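You operate a simulated robot arm through the tools that you are given. There is no shell and no other tool.

You run a simulated robot arm. Do the job below in one go: nothing can be reset, and whatever is moved stays where it is left.

Task
Hook the fixture up at 5 V and run it until it shows GOOD.
Fine: orange plug in the fixture's inlet, knob set and lever down before the supply goes on; leave it running, modules where they are.

It is judged by the outcome, as a careful person would: the job done as asked, and still so three seconds after it is handed in. It fails if anything else is knocked over, pushed out of place, dropped, spilled or broken.

Robot
A 6-joint arm with a four-finger gripper, fixed in place. Base frame: the origin is at the foot of the arm, x ahead of it, y to its left, z up. Lengths are in mm, angles in rad, forces in N, time in s.
With the tool pointing down near the work surface it reaches from about 240 to 680 mm from the base axis. Its first joint turns from -2.897 to 2.897 rad. Payload 3.43 kg.
Tool frame: the origin (TCP) lies between the finger pads and is the grasp point; the fingertips stand 30 mm ahead of it; z points along the fingers, y is the line along which they close. The gripper opens to 120 mm. The gripper's body begins 85 mm behind the TCP.
Orientation is that of the tool frame in the base frame, as a unit quaternion [x, y, z, w]. With the fingers straight down and closing along the base's y, the tool's x points along the base's -x, its y along +y and its z along -z.

Tools
- The arm moves only by the tool play_rows. Its argument "commands" is a list of rows, each an object of numbers (a shift or turn left out is 0, a gripper value left out holds the last): "dx", "dy", "dz": the shift along the base's x, y, z in mm; "rx", "ry", "rz": the turn, a rotation vector about the base's x, y, z in degrees; "hand": the closure, from 0 (fully open) to 1 (shut). In form: [{"dx": .., "dy": .., "dz": .., "rx": .., "ry": .., "rz": .., "hand": ..}, ...]. A call has 1 to 20 rows; each row shifts and turns the commanded pose from where the row before left it. Each row takes 0.2 s and may step no farther than 50 mm and 0.15 rad from the row before; otherwise, or with a gripper value out of range, the whole call is refused. Where a pose cannot be reached the arm comes as near as it can. A force on the tool above 50 N (or 10 N above the force at the start of the call, whichever is more), or a blocked arm, ends the call early, and 0.2 s more pass. The fingers move at their own pace and stop on an object; they squeeze with about 21 N. The grip force told is the motor's: it shows also when the fingers shut on nothing. Time passes only in rows, and 0.2 s behind the last, so rows that do not move let the fingers close. The reply holds the time, the measured pose of the TCP, the force on the tool along the base axes, the opening and the grip force, in the units named above and with some noise, with the torque about the TCP (base axes, N m) and any sound that the robot's microphone picked up.
- Cameras (640 x 400 px; columns grow to the right, rows downward): "scene" is fixed at [49.4, 500, 1567.9]; the picture's right is [-0.83, -0.56, 0.00], its down [-0.28, 0.42, -0.86] and it looks along [0.48, -0.72, -0.51] (base axes); focal length 311 px, centre (320, 200). "wrist" rides on the gripper at [71, -17, -121] in the tool frame; the picture's right is [0.23, 0.97, 0.00], its down [-0.81, 0.19, -0.55] and it looks along [-0.54, 0.13, 0.83] (tool axes); focal length 275 px, centre (320, 200). There is no depth. A picture from a camera that has moved, and an enlarged one, comes with that camera's place and axes in the base frame and with its lens.
- grab_frame(camera): a new picture of that camera. No time passes.
- lift_body(by): slides the trunk up (or, below 0, down) by that many mm; the arm rides with it, the base frame stays. It gives what a move gives, with no picture.
- zoom(camera, box): a new picture of the part [left, top, right, bottom] of that camera's present view, enlarged. No time passes.
- job_done(): hands the job in; it is judged then, once.

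Nothing tells you positions but the pictures and the camera data. Unless the task says otherwise, let go and move clear before handing in.

The tools are called after "Emit:" as a command line: name --argument value ..., lists and objects as JSON in quotes. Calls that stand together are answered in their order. play_rows: Moves the arm, as the interface text tells. Its arguments: {"type":"object","properties":{"commands":{"type":"array"}},"required":["commands"]} The other tools are called the same way: lift_body (by) slides the trunk up or down; grab_frame (camera) takes a picture; zoom (camera, box) takes an enlarged picture of a part of a camera's view; job_done () hands the job in.

At the start:

```text
time_s: 0.0
tcp_pos: [487.2, -42.3, 1205.7]
ee_rot: [0.0, 1.0, 0.0, -0.001]
ft_force: [-0.4, -0.4, 0.5]
torque: [0.0, 0.03, -0.01]
finger_gap: 119.9
grasp_force: 0.0
trunk travel left (down, up): [-175.0, 265.0]
```

scene: 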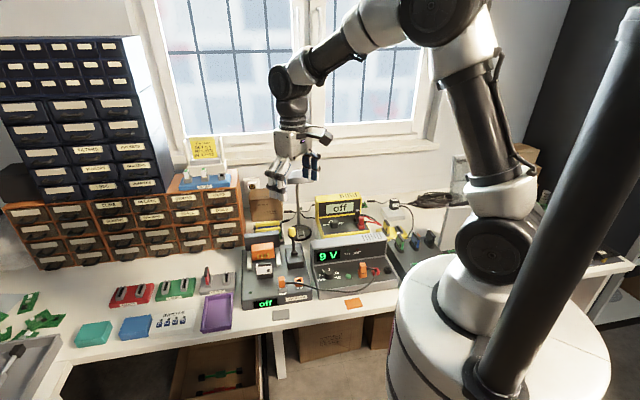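
wrist: 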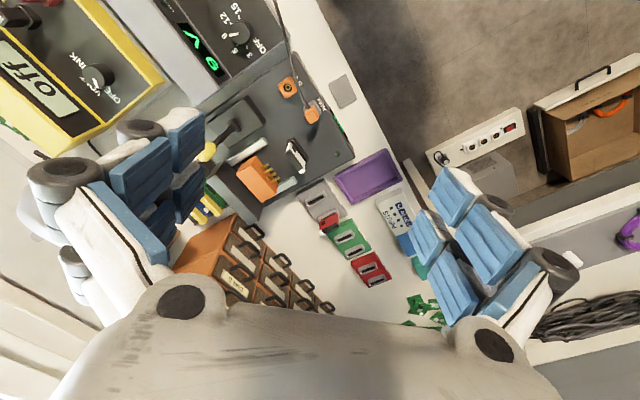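

I see a bench with a fixture (dark grey box, screen "off"), a supply showing 9 V, and a meter. I'll look closer before moving.

Emit:
zoom --camera "scene" --box '[230, 180, 410, 320]'

Emit:
zoom --camera "wrist" --box '[160, 0, 400, 230]'

Emit:
zoom --camera "scene" --box '[235, 230, 325, 315]'

Emit:
zoom --camera "scene" --box '[300, 180, 410, 300]'

Emit:
zoom --camera "scene" --box '[170, 130, 250, 200]'

```text
2.86 times, centred on (320, 250) of scene
camera zoom: at [49.4, 500.0, 1567.9], right [-0.83, -0.56, 0.0], down [-0.28, 0.42, -0.86], along [0.48, -0.72, -0.51], focal length 888 px, centre (320, 57)
```

zoom: 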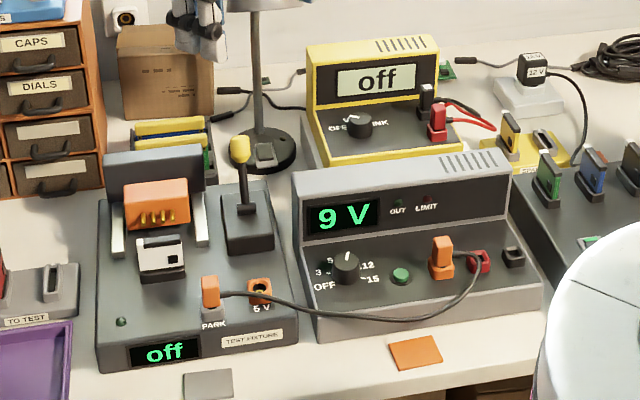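

```text
1.74 times, centred on (280, 115) of wrist
camera zoom: at [415.3, -59.8, 1325.7], right [-0.23, 0.97, 0.0], down [0.81, 0.19, 0.55], along [0.54, 0.13, -0.83], focal length 479 px, centre (390, 348)
```

zoom: 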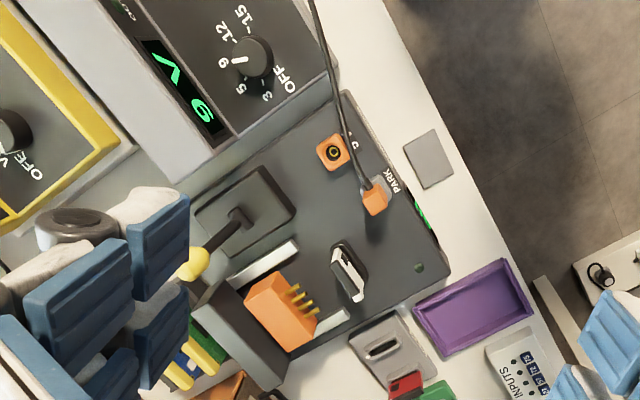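

```text
4.71 times, centred on (280, 272) of scene
camera zoom: at [49.4, 500.0, 1567.9], right [-0.83, -0.56, 0.0], down [-0.28, 0.42, -0.86], along [0.48, -0.72, -0.51], focal length 1462 px, centre (508, -141)
```

zoom: 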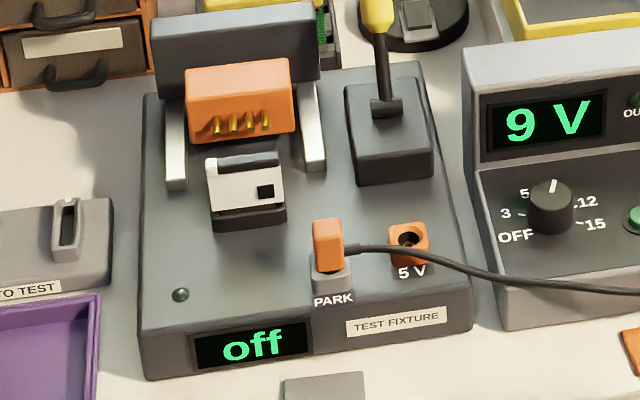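

```text
3.33 times, centred on (355, 240) of scene
camera zoom: at [49.4, 500.0, 1567.9], right [-0.83, -0.56, 0.0], down [-0.28, 0.42, -0.86], along [0.48, -0.72, -0.51], focal length 1036 px, centre (203, 67)
```

zoom: 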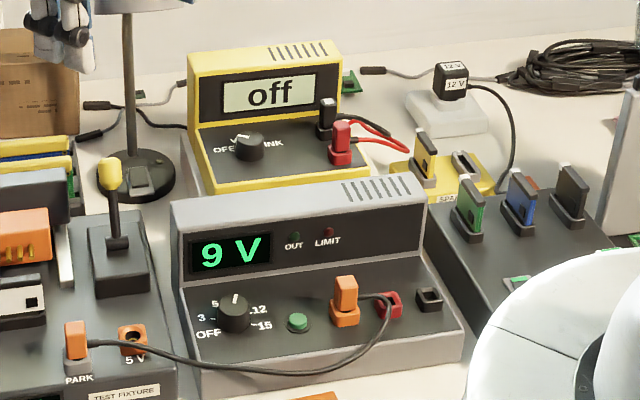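

```text
5.71 times, centred on (210, 165) of scene
camera zoom: at [49.4, 500.0, 1567.9], right [-0.83, -0.56, 0.0], down [-0.28, 0.42, -0.86], along [0.48, -0.72, -0.51], focal length 1775 px, centre (949, 400)
```

zoom: 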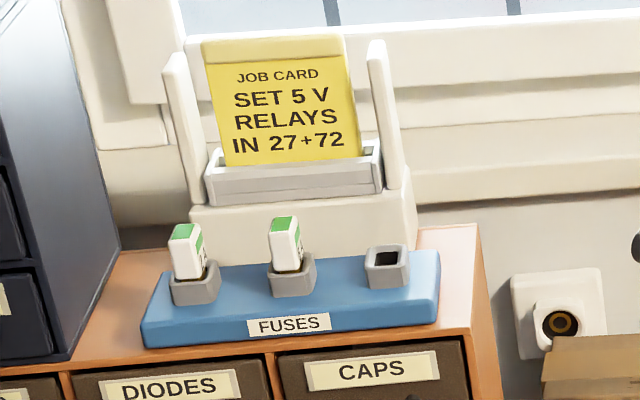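

The plug sits on PARK at about (557, -41, 843), the inlet is near (527, -89, 822), and the lever knob is near (629, -191, 915). I'll check the lamp and the gripper surroundings before moving.

Emit:
zoom --camera "scene" --box '[240, 110, 350, 280]'

Emit:
zoom --camera "wrist" --box '[170, 100, 330, 220]'

Emit:
zoom --camera "wrist" --box '[0, 0, 300, 200]'

```text
2.35 times, centred on (295, 195) of scene
camera zoom: at [49.4, 500.0, 1567.9], right [-0.83, -0.56, 0.0], down [-0.28, 0.42, -0.86], along [0.48, -0.72, -0.51], focal length 731 px, centre (379, 212)
```

zoom: 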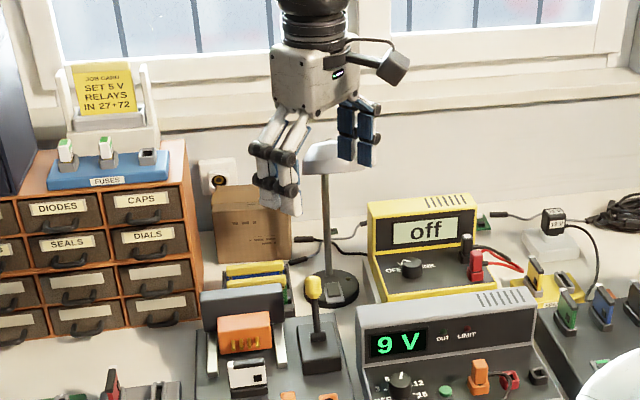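

```text
3.33 times, centred on (250, 160) of wrist
camera zoom: at [415.3, -59.8, 1325.7], right [-0.23, 0.97, 0.0], down [0.81, 0.19, 0.55], along [0.54, 0.13, -0.83], focal length 918 px, centre (553, 333)
```

zoom: 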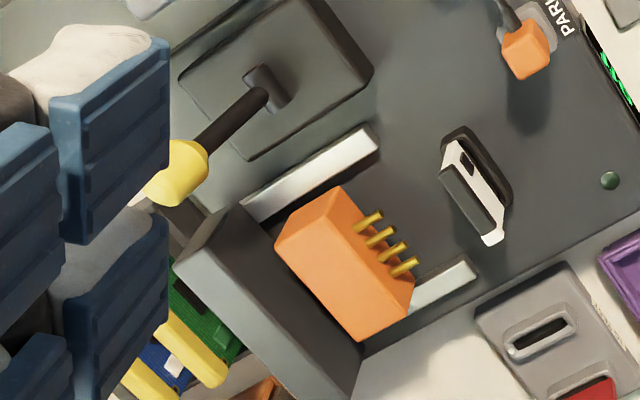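

```text
2.00 times, centred on (150, 100) of wrist
camera zoom: at [415.3, -59.8, 1325.7], right [-0.23, 0.97, 0.0], down [0.81, 0.19, 0.55], along [0.54, 0.13, -0.83], focal length 551 px, centre (660, 400)
```

zoom: 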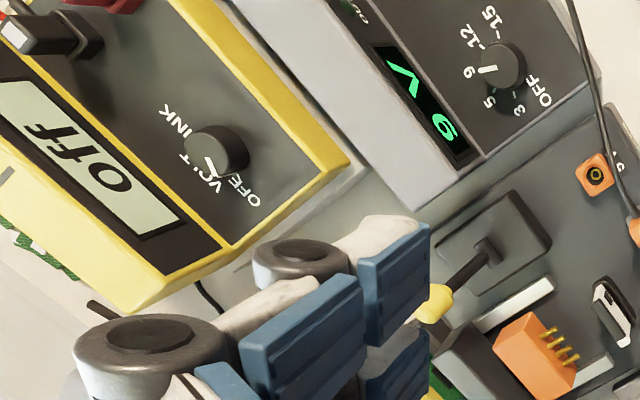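

I'll rotate the tool to line up with the fixture's axes (about +58.5° about z) and then take more views.

Emit:
play_rows --commands '[{"rz": 8.36, "dx": 5}, {"rz": 8.36, "dx": 5}, {"rz": 8.36, "dx": 5}, {"rz": 8.36, "dx": 5}, {"rz": 8.36, "dx": 5, "dz": -20}, {"rz": 8.36, "dx": 5, "dz": -20}, {"rz": 8.34, "dz": -20}, {}]'

Emit:
grab_frame --camera "wrist"

Emit:
grab_frame --camera "scene"

```text
time_s: 1.8
tcp_pos: [517.3, -42.1, 1146.0]
ee_rot: [-0.49, 0.872, 0.0, 0.0]
ft_force: [0.3, 0.5, -0.3]
torque: [0.0, 0.04, -0.02]
finger_gap: 120.0
grasp_force: 0.0
trunk travel left (down, up): [-175.0, 265.0]
```

```text
taken
camera wrist: at [494.2, -112.2, 1265.4], right [-0.95, 0.31, 0.0], down [0.26, 0.79, 0.55], along [0.17, 0.53, -0.83], focal length 275 px, centre (320, 200)
```

wrist: 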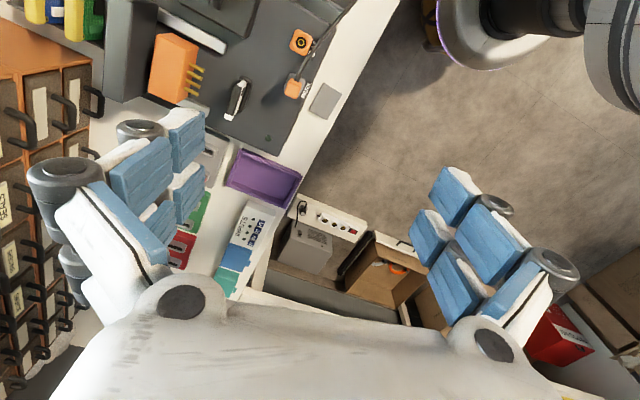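

```text
taken
```

scene: 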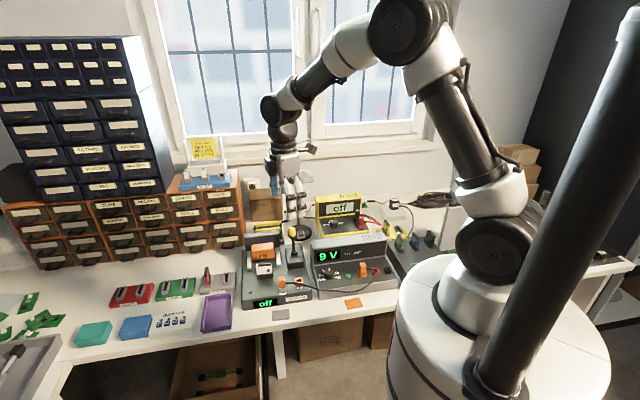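

Estimates agree (inlet about (527, -90), PARK about (553, -44)). I'll move the camera to the supply side to centre the fixture in the picture.

Emit:
play_rows --commands '[{"dy": -40}, {"dy": -40}, {"dy": -40}, {"dy": -40, "dz": -10}, {"dy": -40, "dz": -10}, {"dy": -40, "dz": -10}, {"dx": -15}, {}]'

Emit:
grab_frame --camera "wrist"

Emit:
zoom --camera "wrist" --box '[180, 60, 460, 235]'

```text
time_s: 3.6
tcp_pos: [502.2, -282.6, 1115.1]
ee_rot: [-0.489, 0.873, 0.0, 0.0]
ft_force: [0.3, -0.1, -0.2]
torque: [0.02, 0.02, 0.01]
finger_gap: 120.2
grasp_force: 0.0
trunk travel left (down, up): [-175.0, 265.0]
```

```text
taken
camera wrist: at [478.1, -352.4, 1234.9], right [-0.95, 0.31, 0.0], down [0.26, 0.79, 0.55], along [0.17, 0.53, -0.83], focal length 275 px, centre (320, 200)
```

wrist: 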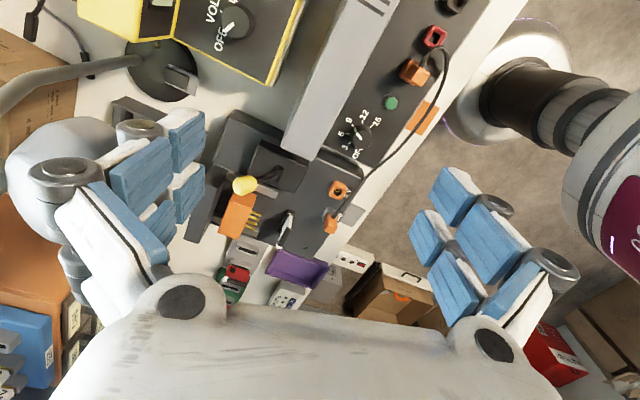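

```text
2.29 times, centred on (320, 148) of wrist
camera zoom: at [478.1, -352.4, 1234.9], right [-0.95, 0.31, 0.0], down [0.26, 0.79, 0.55], along [0.17, 0.53, -0.83], focal length 629 px, centre (320, 320)
```

zoom: 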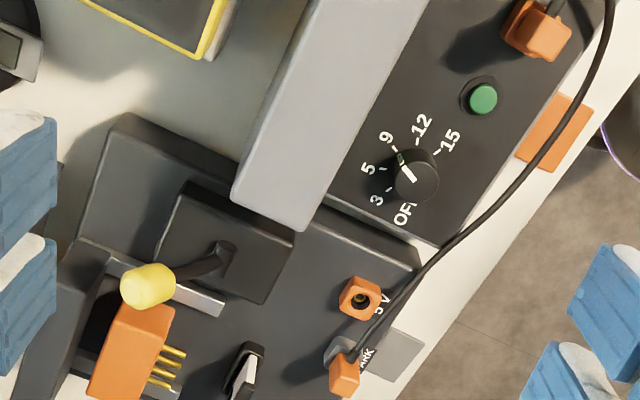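

The layout is now clear: the deck is at about z≈800, the inlet top at (527, -90, 808), the plug top at (556, -45, 842), the supply knob at (463, -177, 809) and the lever ball at (638, -197, 903). Next I'll hover over the plug to refine its position.

Emit:
play_rows --commands '[{"dx": 8.8, "dy": 39.5}, {"dx": 8.8, "dy": 39.5}, {"dx": 8.8, "dy": 39.5}, {"dx": 8.8, "dy": 39.5}, {"dx": 8.8, "dy": 39.5}, {"dx": 8.8, "dy": 39.5}, {"dz": -35}, {"dz": -35}, {"dz": -35}, {"dz": -35}, {"dz": -35}, {"hand": 0.4}, {"hand": 0.4}, {"hand": 0.4}]'

Emit:
grab_frame --camera "wrist"

Emit:
zoom --camera "wrist" --box '[240, 100, 400, 260]'

Emit:
zoom --camera "scene" --box '[235, 190, 355, 310]'

```text
time_s: 6.6
tcp_pos: [553.4, -47.7, 942.2]
ee_rot: [-0.488, 0.873, 0.0, 0.001]
ft_force: [0.6, -0.3, 0.5]
torque: [0.02, -0.01, 0.02]
finger_gap: 72.0
grasp_force: 0.1
trunk travel left (down, up): [-175.0, 265.0]
```

```text
taken
camera wrist: at [531.3, -116.3, 1062.0], right [-0.95, 0.31, 0.0], down [0.26, 0.79, 0.55], along [0.17, 0.53, -0.83], focal length 275 px, centre (320, 200)
```

wrist: 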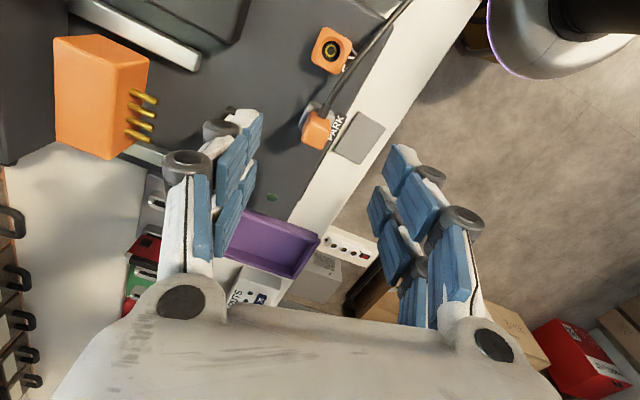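

```text
2.50 times, centred on (320, 180) of wrist
camera zoom: at [531.3, -116.3, 1062.0], right [-0.95, 0.31, 0.0], down [0.26, 0.79, 0.55], along [0.17, 0.53, -0.83], focal length 688 px, centre (320, 250)
```

zoom: 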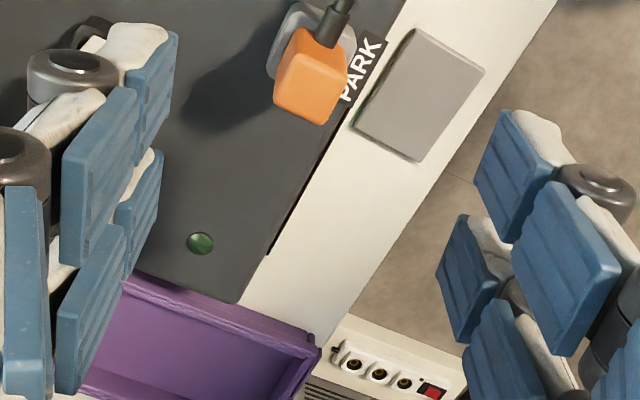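

```text
3.33 times, centred on (295, 250) of scene
camera zoom: at [49.4, 500.0, 1567.9], right [-0.83, -0.56, 0.0], down [-0.28, 0.42, -0.86], along [0.48, -0.72, -0.51], focal length 1036 px, centre (403, 33)
```

zoom: 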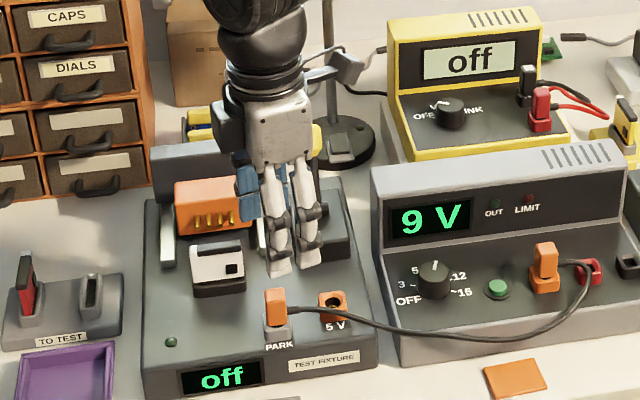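

The fixture's yaw looks nearer 45° than 58°. I'll check the edges of the plug and inlet up close.

Emit:
zoom --camera "wrist" --box '[290, 10, 390, 160]'

Emit:
zoom --camera "wrist" --box '[295, 100, 345, 155]'

Emit:
zoom --camera "scene" --box '[260, 260, 320, 310]'

```text
2.67 times, centred on (340, 85) of wrist
camera zoom: at [531.3, -116.3, 1062.0], right [-0.95, 0.31, 0.0], down [0.26, 0.79, 0.55], along [0.17, 0.53, -0.83], focal length 734 px, centre (267, 507)
```

zoom: 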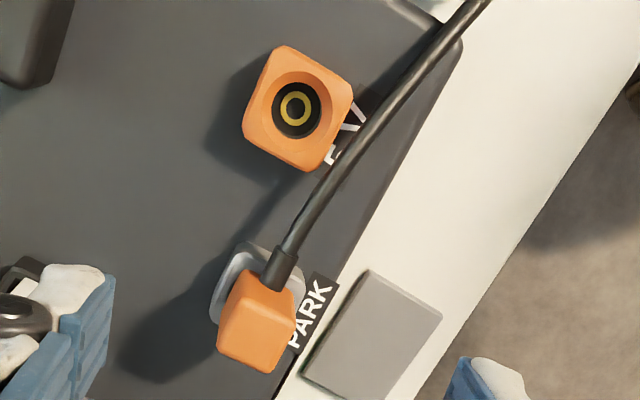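

```text
7.27 times, centred on (320, 128) of wrist
camera zoom: at [531.3, -116.3, 1062.0], right [-0.95, 0.31, 0.0], down [0.26, 0.79, 0.55], along [0.17, 0.53, -0.83], focal length 2002 px, centre (320, 727)
```

zoom: 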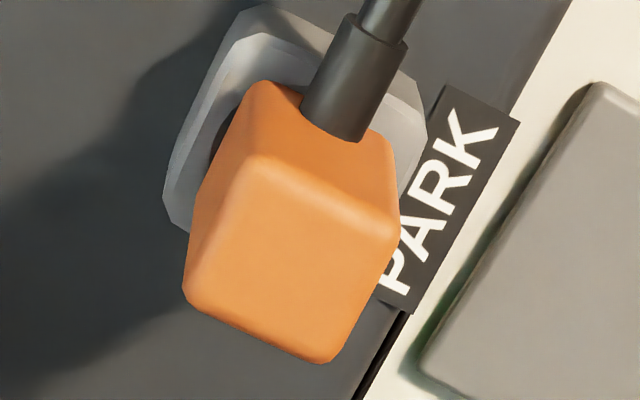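

```text
8.00 times, centred on (290, 285) of scene
camera zoom: at [49.4, 500.0, 1567.9], right [-0.83, -0.56, 0.0], down [-0.28, 0.42, -0.86], along [0.48, -0.72, -0.51], focal length 2485 px, centre (560, -480)
```

zoom: 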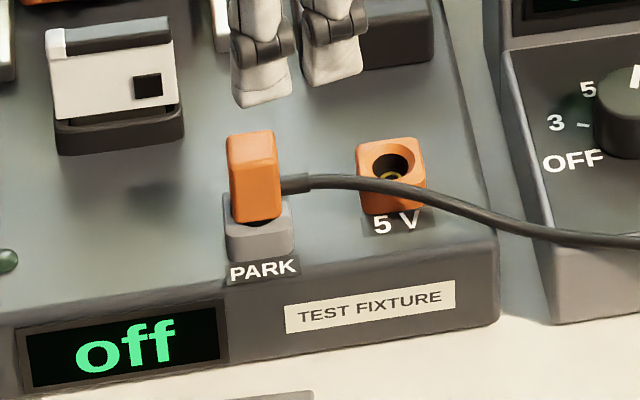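

The plug and inlet faces sit at 45°, with the plug centre at about (559, -40), the inlet centre at (529, -90), and the cable leaving on the right face. I'll set the tool yaw to 45° and descend partway over the plug.

Emit:
play_rows --commands '[{"rz": -6.75, "dx": 2.8, "dy": 3.8}, {"rz": -6.75, "dx": 2.8, "dy": 3.8}, {"dz": -20}, {"dz": -22}, {}]'

Emit:
grab_frame --camera "wrist"

Emit:
zoom --camera "wrist" --box '[270, 60, 370, 220]'

Emit:
zoom --camera "scene" --box '[235, 220, 335, 310]'

```text
time_s: 7.8
tcp_pos: [557.9, -38.3, 899.7]
ee_rot: [-0.383, 0.924, 0.001, 0.0]
ft_force: [-0.1, -0.8, -0.9]
torque: [0.0, 0.03, 0.01]
finger_gap: 72.1
grasp_force: 0.0
trunk travel left (down, up): [-175.0, 265.0]
```

```text
taken
camera wrist: at [519.5, -101.0, 1019.3], right [-0.85, 0.53, 0.0], down [0.44, 0.71, 0.55], along [0.29, 0.47, -0.83], focal length 275 px, centre (320, 200)
```

wrist: 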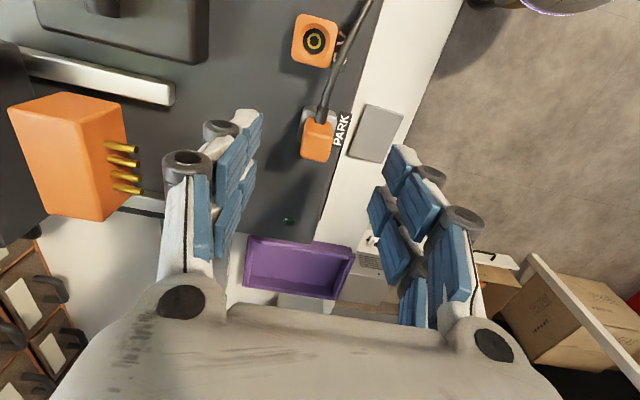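

```text
2.50 times, centred on (320, 140) of wrist
camera zoom: at [519.5, -101.0, 1019.3], right [-0.85, 0.53, 0.0], down [0.44, 0.71, 0.55], along [0.29, 0.47, -0.83], focal length 688 px, centre (320, 350)
```

zoom: 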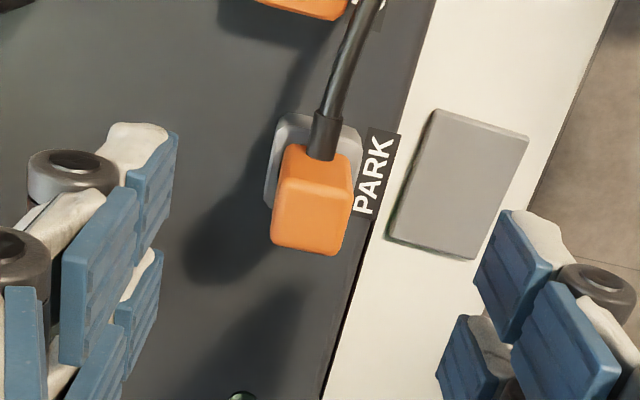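

```text
4.44 times, centred on (285, 265) of scene
camera zoom: at [49.4, 500.0, 1567.9], right [-0.83, -0.56, 0.0], down [-0.28, 0.42, -0.86], along [0.48, -0.72, -0.51], focal length 1381 px, centre (476, -89)
```

zoom: 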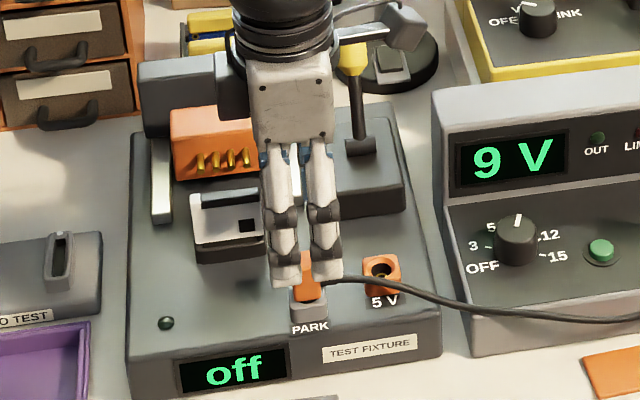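

The plug is confirmed at (559, -40) with its top at about 848. I'll centre and descend so the fingers straddle it front and back, then close.

Emit:
play_rows --commands '[{"dx": 1.1, "dy": -1.7, "dz": -12}, {"dz": -18}, {"dz": -18}, {"hand": 0.6}, {"hand": 0.7}, {"hand": 0.75}, {}]'

Emit:
zoom --camera "wrist" --box '[240, 60, 400, 260]'

Emit:
zoom --camera "scene" --box '[255, 240, 325, 310]'

```text
time_s: 9.4
tcp_pos: [559.2, -40.1, 850.7]
ee_rot: [-0.382, 0.924, 0.0, 0.0]
ft_force: [-0.6, -1.1, -0.1]
torque: [-0.01, -0.02, -0.01]
finger_gap: 29.9
grasp_force: 0.1
trunk travel left (down, up): [-175.0, 265.0]
```

```text
2.00 times, centred on (320, 160) of wrist
camera zoom: at [520.8, -102.0, 970.8], right [-0.85, 0.53, 0.0], down [0.44, 0.71, 0.55], along [0.29, 0.47, -0.83], focal length 551 px, centre (320, 280)
```

zoom: 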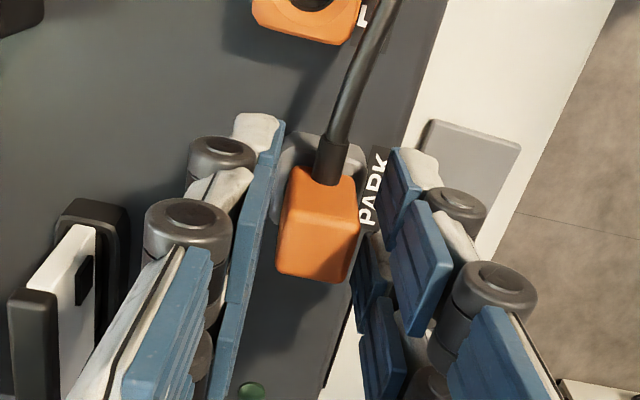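

```text
5.71 times, centred on (290, 275) of scene
camera zoom: at [49.4, 500.0, 1567.9], right [-0.83, -0.56, 0.0], down [-0.28, 0.42, -0.86], along [0.48, -0.72, -0.51], focal length 1775 px, centre (491, -229)
```

zoom: 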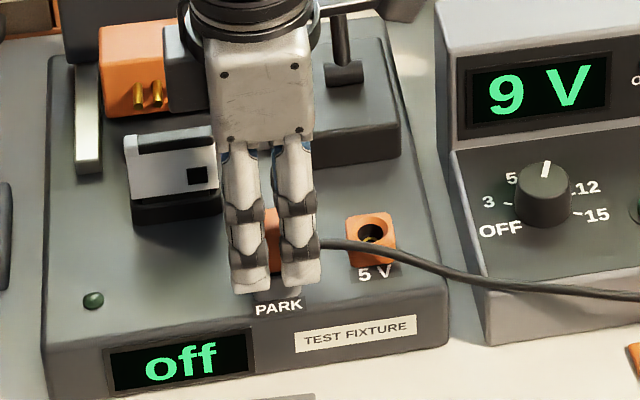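

The fingers straddle the plug and are well centred. I'll close on it.

Emit:
play_rows --commands '[{"hand": 0.85}, {"hand": 0.95}, {"hand": 1.0}, {"hand": 1.0}, {}]'

Emit:
zoom --camera "wrist" --box '[240, 60, 400, 260]'

```text
time_s: 10.6
tcp_pos: [560.0, -40.9, 850.1]
ee_rot: [-0.383, 0.924, 0.001, 0.0]
ft_force: [4.2, -5.6, -1.4]
torque: [-0.17, -0.08, 0.01]
finger_gap: 18.9
grasp_force: 20.8
trunk travel left (down, up): [-175.0, 265.0]
```

```text
2.00 times, centred on (320, 160) of wrist
camera zoom: at [521.4, -102.6, 970.7], right [-0.85, 0.53, 0.0], down [0.44, 0.71, 0.55], along [0.29, 0.47, -0.83], focal length 551 px, centre (320, 280)
```

zoom: 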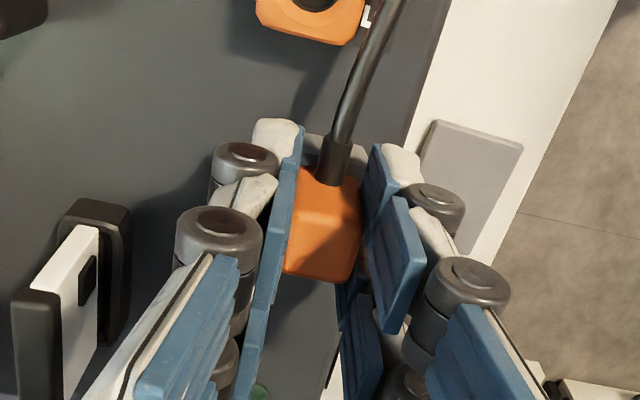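

I have the plug (gap 18.9 mm). I'll lift it straight up, checking that it comes free.

Emit:
play_rows --commands '[{"dz": 4}, {"dz": 5}, {"dz": 6}, {"dz": 6}, {"dz": 6}, {"dz": 6}, {"dz": 6}, {}]'

Emit:
grab_frame --camera "wrist"

Emit:
zoom --camera "wrist" --box '[260, 30, 380, 200]'

Emit:
zoom --camera "scene" --box '[255, 240, 325, 310]'

```text
time_s: 12.4
tcp_pos: [563.1, -38.7, 889.3]
ee_rot: [-0.382, 0.924, 0.0, 0.0]
ft_force: [0.6, 0.8, -0.6]
torque: [0.02, -0.02, 0.01]
finger_gap: 19.3
grasp_force: 20.9
trunk travel left (down, up): [-175.0, 265.0]
```

```text
taken
camera wrist: at [522.5, -101.2, 1009.1], right [-0.85, 0.53, 0.0], down [0.44, 0.71, 0.55], along [0.29, 0.47, -0.83], focal length 275 px, centre (320, 200)
```

wrist: 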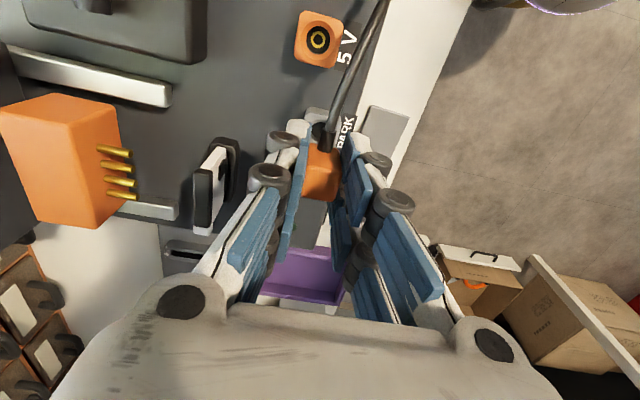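

```text
2.35 times, centred on (320, 115) of wrist
camera zoom: at [522.5, -101.2, 1009.1], right [-0.85, 0.53, 0.0], down [0.44, 0.71, 0.55], along [0.29, 0.47, -0.83], focal length 648 px, centre (320, 400)
```

zoom: 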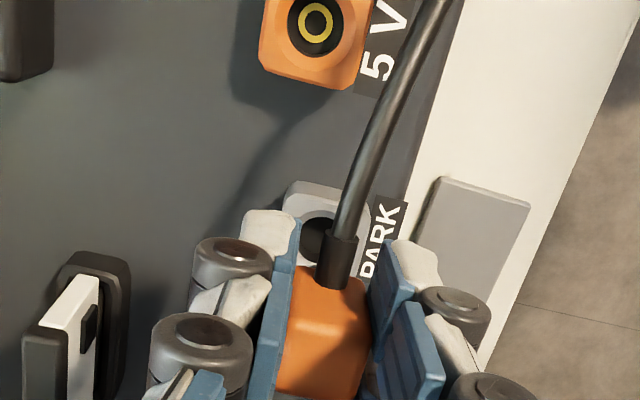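

```text
5.71 times, centred on (290, 275) of scene
camera zoom: at [49.4, 500.0, 1567.9], right [-0.83, -0.56, 0.0], down [-0.28, 0.42, -0.86], along [0.48, -0.72, -0.51], focal length 1775 px, centre (491, -229)
```

zoom: 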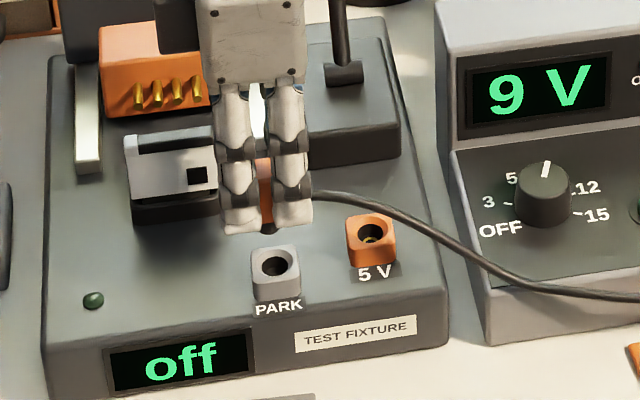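

The plug came out cleanly and PARK is empty. I'll carry it over the inlet at this height, moving about (-31, -50), and look.

Emit:
play_rows --commands '[{"dx": -7.8, "dy": -12.4}, {"dx": -7.8, "dy": -12.4}, {"dx": -7.8, "dy": -12.4}, {"dx": -7.7, "dy": -12.3}, {}, {}]'

Emit:
zoom --camera "wrist" --box '[260, 60, 380, 210]'

Emit:
zoom --camera "scene" --box '[265, 240, 325, 300]'

```text
time_s: 13.8
tcp_pos: [531.0, -89.4, 890.8]
ee_rot: [-0.382, 0.924, 0.0, 0.0]
ft_force: [-0.1, 0.1, 0.6]
torque: [-0.01, 0.01, -0.02]
finger_gap: 19.0
grasp_force: 21.2
trunk travel left (down, up): [-175.0, 265.0]
```

```text
2.67 times, centred on (320, 135) of wrist
camera zoom: at [492.4, -150.9, 1010.1], right [-0.85, 0.53, 0.0], down [0.44, 0.71, 0.55], along [0.29, 0.47, -0.83], focal length 734 px, centre (320, 373)
```

zoom: 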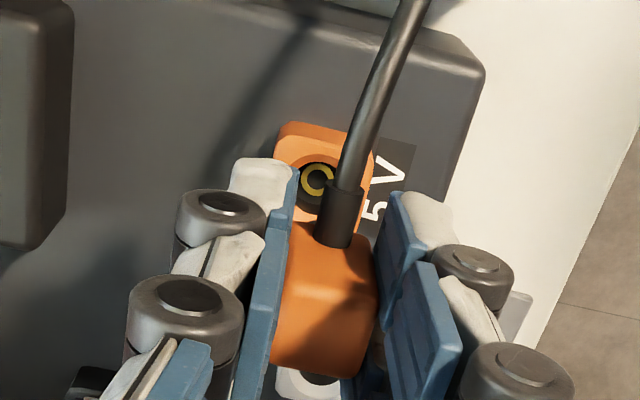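

```text
6.67 times, centred on (295, 270) of scene
camera zoom: at [49.4, 500.0, 1567.9], right [-0.83, -0.56, 0.0], down [-0.28, 0.42, -0.86], along [0.48, -0.72, -0.51], focal length 2071 px, centre (487, -267)
```

zoom: 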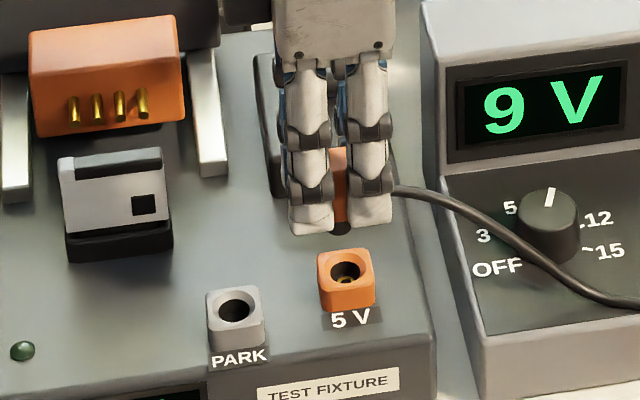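

The plug is nearly above the inlet. I'll nudge by about (-0.6, -1.7) and lower to just above it for another check.

Emit:
play_rows --commands '[{"dx": -0.6, "dy": -1.7, "dz": -6}, {"dz": -8}, {"dz": -7}, {}, {}]'

Emit:
zoom --camera "wrist" --box '[270, 80, 370, 210]'

Emit:
zoom --camera "scene" --box '[275, 250, 315, 290]'

```text
time_s: 15.0
tcp_pos: [531.5, -90.1, 868.2]
ee_rot: [-0.383, 0.924, 0.0, 0.0]
ft_force: [0.7, -0.4, -0.1]
torque: [0.02, 0.0, -0.01]
finger_gap: 19.3
grasp_force: 21.1
trunk travel left (down, up): [-175.0, 265.0]
```

```text
3.08 times, centred on (320, 145) of wrist
camera zoom: at [492.5, -152.7, 987.5], right [-0.85, 0.53, 0.0], down [0.44, 0.71, 0.55], along [0.29, 0.47, -0.83], focal length 847 px, centre (320, 369)
```

zoom: 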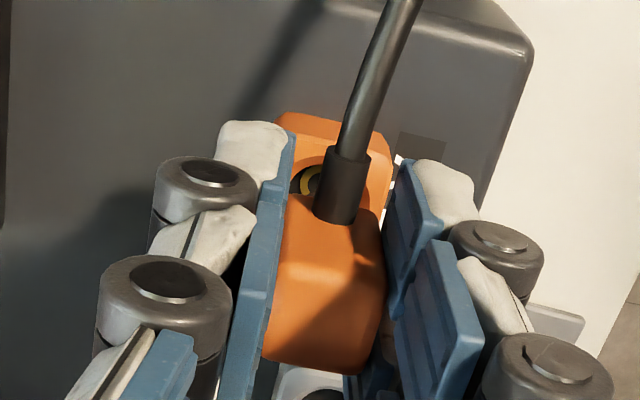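

```text
10.00 times, centred on (295, 270) of scene
camera zoom: at [49.4, 500.0, 1567.9], right [-0.83, -0.56, 0.0], down [-0.28, 0.42, -0.86], along [0.48, -0.72, -0.51], focal length 3107 px, centre (570, -500)
```

zoom: 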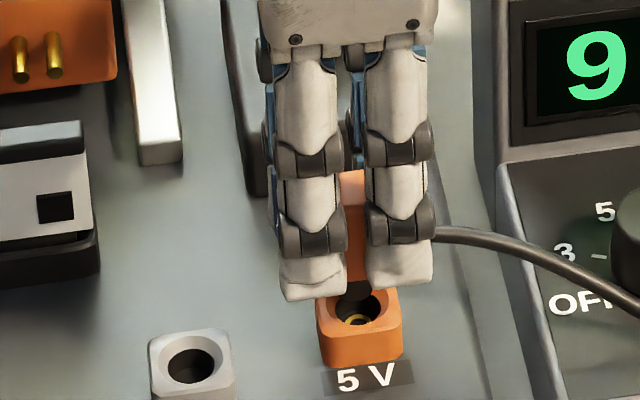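

The barrel is just above the inlet hole and aligned to within about 1 mm. I'll lower it in small steps while watching the force.

Emit:
play_rows --commands '[{"dx": -0.4, "dz": -2}, {"dz": -2}, {"dz": -2}, {"dz": -2}, {"dz": -2}, {}]'

Emit:
zoom --camera "scene" --box '[275, 250, 315, 290]'

Emit:
zoom --camera "wrist" --box '[270, 80, 370, 210]'

```text
time_s: 16.4
tcp_pos: [529.4, -91.3, 858.9]
ee_rot: [-0.383, 0.924, 0.001, 0.0]
ft_force: [0.3, 0.7, -0.2]
torque: [0.0, -0.01, -0.01]
finger_gap: 19.5
grasp_force: 21.4
trunk travel left (down, up): [-175.0, 265.0]
```

```text
10.00 times, centred on (295, 270) of scene
camera zoom: at [49.4, 500.0, 1567.9], right [-0.83, -0.56, 0.0], down [-0.28, 0.42, -0.86], along [0.48, -0.72, -0.51], focal length 3107 px, centre (570, -500)
```

zoom: 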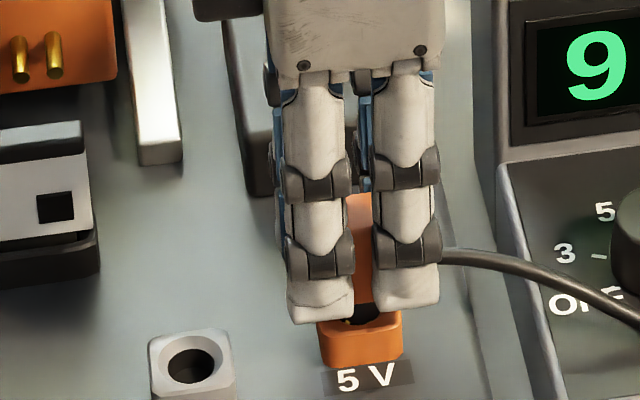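

```text
3.08 times, centred on (320, 145) of wrist
camera zoom: at [490.5, -153.4, 978.0], right [-0.85, 0.53, 0.0], down [0.44, 0.71, 0.55], along [0.29, 0.47, -0.83], focal length 847 px, centre (320, 369)
```

zoom: 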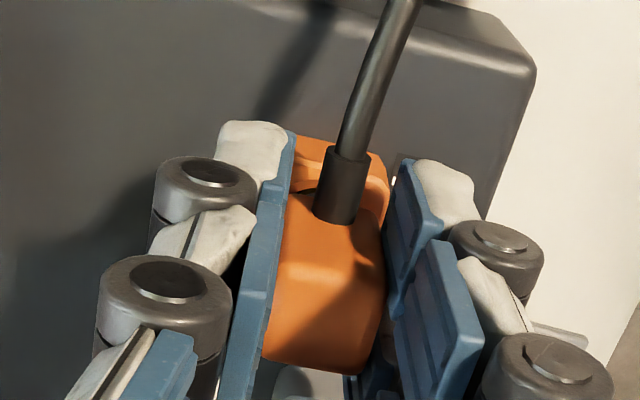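

The arm has drifted about 2 mm toward the supply. I'll correct that before going deeper.

Emit:
play_rows --commands '[{"dx": 0.6, "dy": 0.4}, {"dx": 0.5, "dy": 0.4}, {}, {}]'

Emit:
zoom --camera "scene" --box '[280, 262, 310, 292]'

Emit:
zoom --camera "wrist" --box '[280, 90, 360, 190]'

```text
time_s: 17.4
tcp_pos: [530.9, -91.1, 858.0]
ee_rot: [-0.383, 0.924, 0.0, 0.0]
ft_force: [-0.2, 1.0, -0.6]
torque: [0.01, -0.04, 0.02]
finger_gap: 19.1
grasp_force: 20.9
trunk travel left (down, up): [-175.0, 265.0]
```

```text
13.33 times, centred on (295, 277) of scene
camera zoom: at [49.4, 500.0, 1567.9], right [-0.83, -0.56, 0.0], down [-0.28, 0.42, -0.86], along [0.48, -0.72, -0.51], focal length 4142 px, centre (653, -827)
```

zoom: 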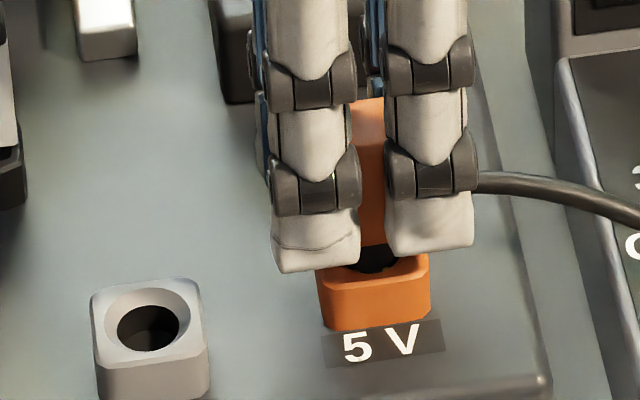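

```text
4.00 times, centred on (320, 140) of wrist
camera zoom: at [492.0, -153.3, 977.1], right [-0.85, 0.53, 0.0], down [0.44, 0.71, 0.55], along [0.29, 0.47, -0.83], focal length 1101 px, centre (320, 440)
```

zoom: 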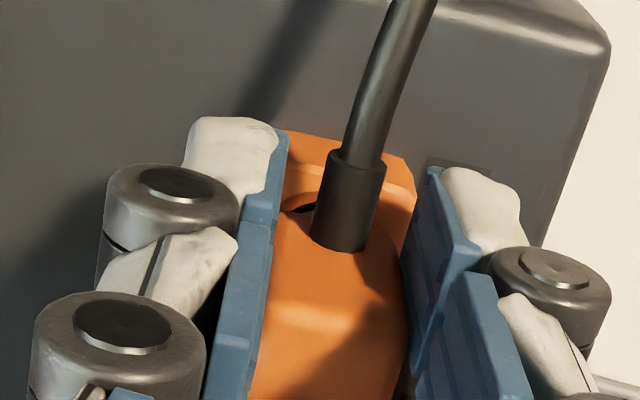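

I'll take a tight zoom on the barrel and hole before pushing.

Emit:
zoom --camera "scene" --box '[288, 274, 304, 290]'

```text
16.00 times, centred on (296, 282) of scene
camera zoom: at [49.4, 500.0, 1567.9], right [-0.83, -0.56, 0.0], down [-0.28, 0.42, -0.86], along [0.48, -0.72, -0.51], focal length 4971 px, centre (704, -1112)
```

zoom: 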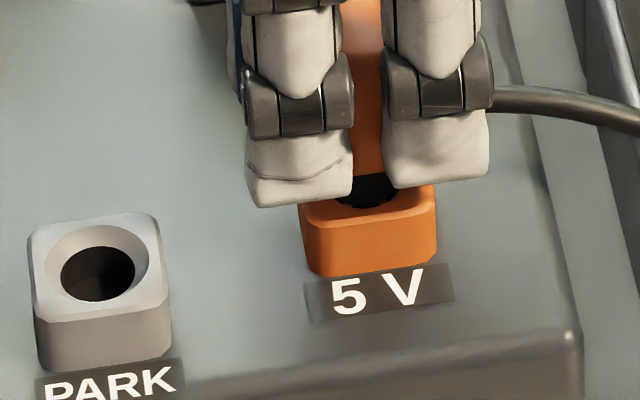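

The barrel seems to be over or inside the chamfered hole. I'll keep descending gently.

Emit:
play_rows --commands '[{"dy": 0.5, "dz": -1.5}, {"dz": -1.5}, {"dz": -1.5}, {"dz": -1.5}, {}]'

Emit:
zoom --camera "scene" --box '[280, 266, 312, 298]'

```text
time_s: 18.6
tcp_pos: [531.1, -89.7, 853.3]
ee_rot: [-0.382, 0.924, 0.0, 0.0]
ft_force: [0.1, -0.2, 0.5]
torque: [-0.02, 0.02, 0.0]
finger_gap: 19.6
grasp_force: 21.0
trunk travel left (down, up): [-175.0, 265.0]
```

```text
12.50 times, centred on (296, 282) of scene
camera zoom: at [49.4, 500.0, 1567.9], right [-0.83, -0.56, 0.0], down [-0.28, 0.42, -0.86], along [0.48, -0.72, -0.51], focal length 3883 px, centre (620, -825)
```

zoom: 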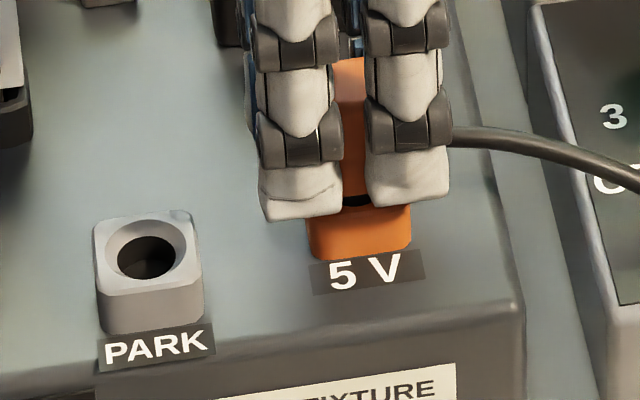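

No resistance yet, so I'll continue toward the seated height of about 850 or lower.

Emit:
play_rows --commands '[{"dz": -1.5}, {"dz": -1.5}, {"dz": -1}, {}]'

Emit:
zoom --camera "scene" --box '[280, 266, 312, 298]'

Emit:
zoom --camera "wrist" --box '[270, 80, 370, 210]'

```text
time_s: 19.6
tcp_pos: [529.8, -90.1, 851.2]
ee_rot: [-0.383, 0.924, -0.001, 0.001]
ft_force: [0.1, -0.9, 21.1]
torque: [-0.02, 0.0, -0.02]
finger_gap: 19.4
grasp_force: 21.3
trunk travel left (down, up): [-175.0, 265.0]
```

```text
12.50 times, centred on (296, 282) of scene
camera zoom: at [49.4, 500.0, 1567.9], right [-0.83, -0.56, 0.0], down [-0.28, 0.42, -0.86], along [0.48, -0.72, -0.51], focal length 3883 px, centre (620, -825)
```

zoom: 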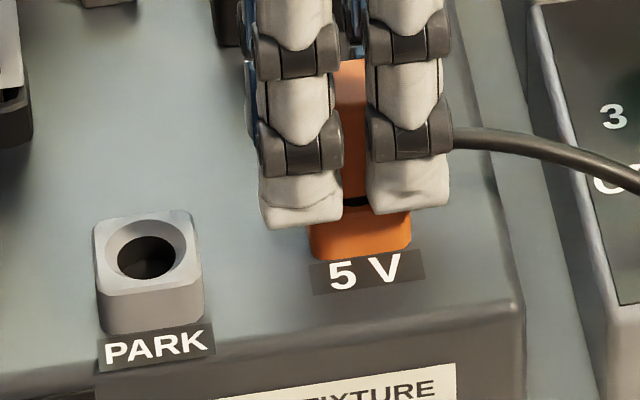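

```text
3.08 times, centred on (320, 145) of wrist
camera zoom: at [491.4, -151.7, 969.8], right [-0.85, 0.53, 0.0], down [0.44, 0.71, 0.55], along [0.29, 0.47, -0.83], focal length 847 px, centre (320, 369)
```

zoom: 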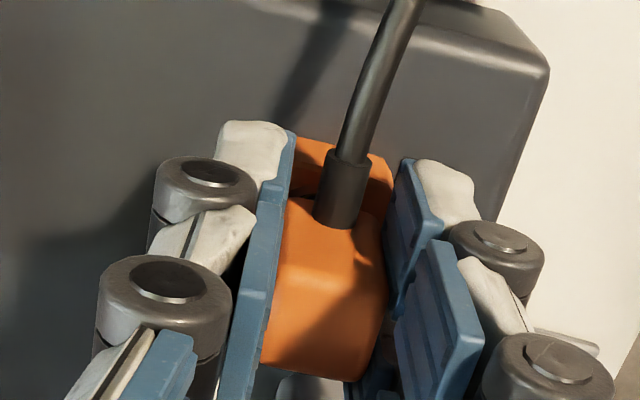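

I'm getting 21 N of upward force at z≈851. I'll look closely to see whether the barrel is entering or sitting on the rim.

Emit:
zoom --camera "scene" --box '[290, 274, 304, 288]'

Emit:
zoom --camera "wrist" --box '[290, 95, 350, 155]'

```text
16.00 times, centred on (297, 281) of scene
camera zoom: at [49.4, 500.0, 1567.9], right [-0.83, -0.56, 0.0], down [-0.28, 0.42, -0.86], along [0.48, -0.72, -0.51], focal length 4971 px, centre (688, -1096)
```

zoom: 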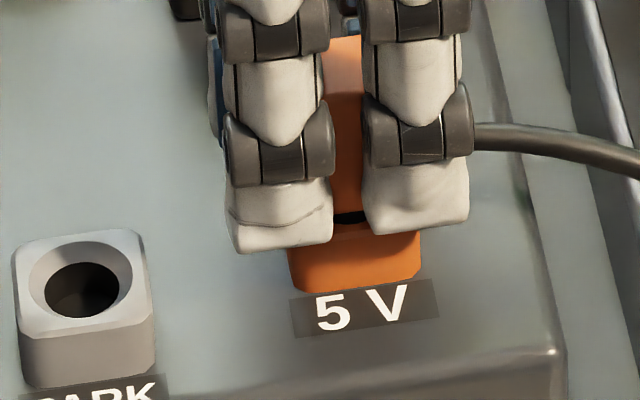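

```text
6.67 times, centred on (320, 125) of wrist
camera zoom: at [491.4, -151.7, 969.8], right [-0.85, 0.53, 0.0], down [0.44, 0.71, 0.55], along [0.29, 0.47, -0.83], focal length 1835 px, centre (320, 700)
```

zoom: 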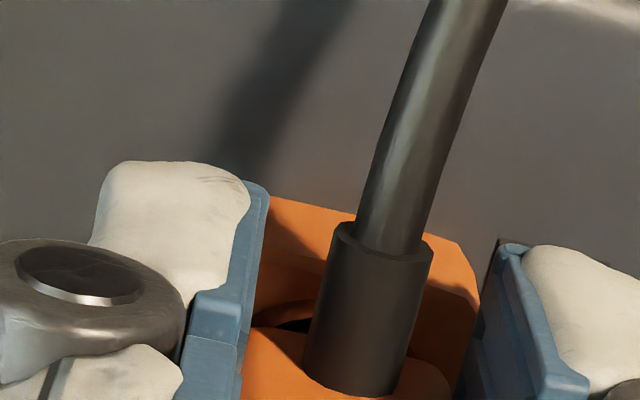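

The geometry says the barrel is about 11 mm inside, with roughly 4 mm left before the body seats. The resistance looks like insertion friction, so I'll push on.

Emit:
play_rows --commands '[{"dz": -1}, {"dz": -1}, {}]'

Emit:
zoom --camera "scene" --box '[290, 274, 304, 288]'

```text
time_s: 20.4
tcp_pos: [530.2, -90.3, 848.7]
ee_rot: [-0.382, 0.924, -0.001, 0.001]
ft_force: [3.5, 1.1, 21.8]
torque: [0.0, -0.1, -0.02]
finger_gap: 19.5
grasp_force: 20.8
trunk travel left (down, up): [-175.0, 265.0]
```

```text
16.00 times, centred on (297, 281) of scene
camera zoom: at [49.4, 500.0, 1567.9], right [-0.83, -0.56, 0.0], down [-0.28, 0.42, -0.86], along [0.48, -0.72, -0.51], focal length 4971 px, centre (688, -1096)
```

zoom: 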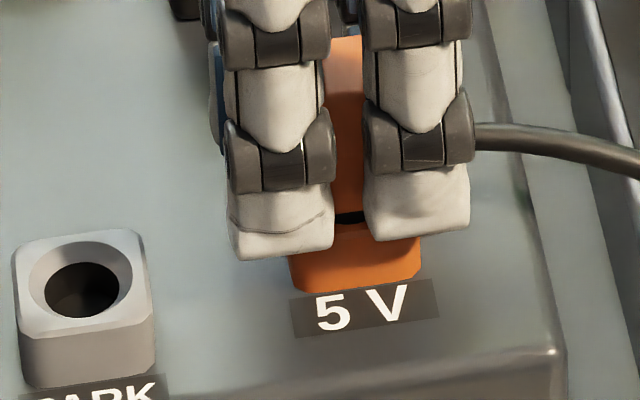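

Comparing with how the plug sat in PARK, the body-to-rim offset is now identical, so the plug is seated and the fingers only slipped against the stop. I'll release and rise straight up.

Emit:
play_rows --commands '[{"dz": 1.5}, {"hand": 0.8}, {"hand": 0.65}, {"hand": 0.6}, {}, {"dz": 10}, {"dz": 20}, {"dz": 30}, {"dz": 30}, {}]'

Emit:
zoom --camera "scene" --box '[255, 240, 325, 310]'

Emit:
grab_frame --camera "wrist"

Emit:
zoom --camera "wrist" --box '[270, 60, 370, 190]'

```text
time_s: 22.6
tcp_pos: [531.0, -89.7, 939.8]
ee_rot: [-0.383, 0.924, 0.0, 0.0]
ft_force: [-0.7, 0.3, 0.4]
torque: [0.01, -0.02, -0.01]
finger_gap: 48.0
grasp_force: 0.1
trunk travel left (down, up): [-175.0, 265.0]
```

```text
5.71 times, centred on (290, 275) of scene
camera zoom: at [49.4, 500.0, 1567.9], right [-0.83, -0.56, 0.0], down [-0.28, 0.42, -0.86], along [0.48, -0.72, -0.51], focal length 1775 px, centre (491, -229)
```

zoom: 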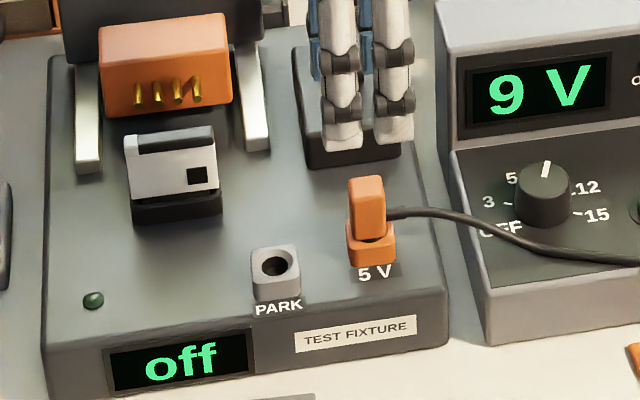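

```text
taken
camera wrist: at [492.4, -152.4, 1059.1], right [-0.85, 0.53, 0.0], down [0.44, 0.71, 0.55], along [0.29, 0.47, -0.83], focal length 275 px, centre (320, 200)
```

wrist: 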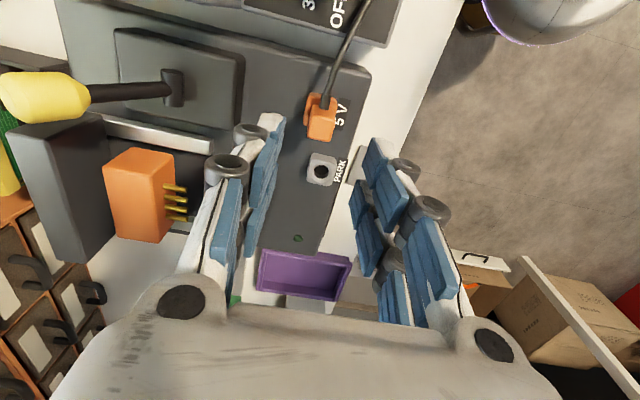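

```text
3.08 times, centred on (320, 125) of wrist
camera zoom: at [492.4, -152.4, 1059.1], right [-0.85, 0.53, 0.0], down [0.44, 0.71, 0.55], along [0.29, 0.47, -0.83], focal length 847 px, centre (320, 431)
```

zoom: 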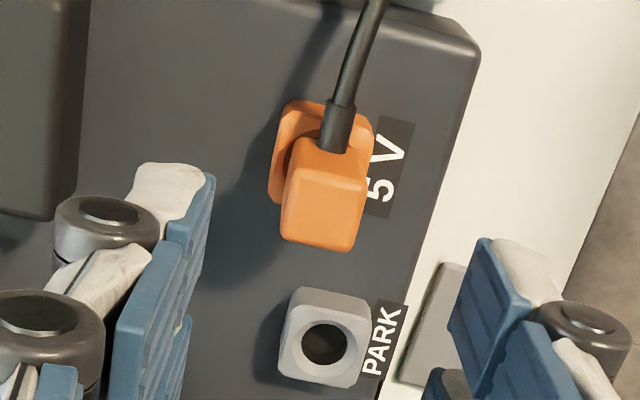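

The plug is standing in the inlet. I'll compare its seating with how it sat in PARK originally.

Emit:
zoom --camera "scene" --box '[270, 255, 320, 305]'

Emit:
zoom --camera "wrist" --box '[300, 85, 345, 145]'

```text
8.00 times, centred on (295, 280) of scene
camera zoom: at [49.4, 500.0, 1567.9], right [-0.83, -0.56, 0.0], down [-0.28, 0.42, -0.86], along [0.48, -0.72, -0.51], focal length 2485 px, centre (520, -440)
```

zoom: 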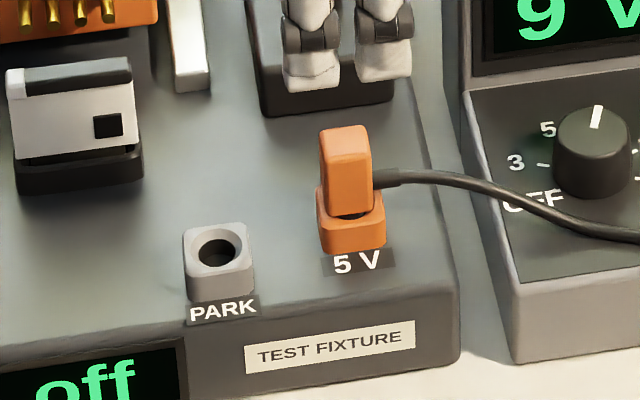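

```text
6.67 times, centred on (322, 115) of wrist
camera zoom: at [492.4, -152.4, 1059.1], right [-0.85, 0.53, 0.0], down [0.44, 0.71, 0.55], along [0.29, 0.47, -0.83], focal length 1835 px, centre (303, 767)
```

zoom: 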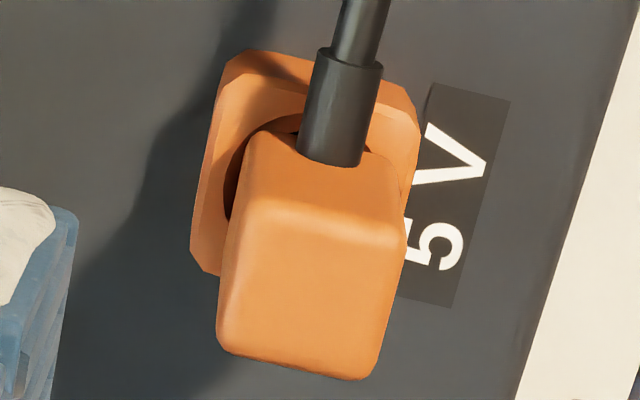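

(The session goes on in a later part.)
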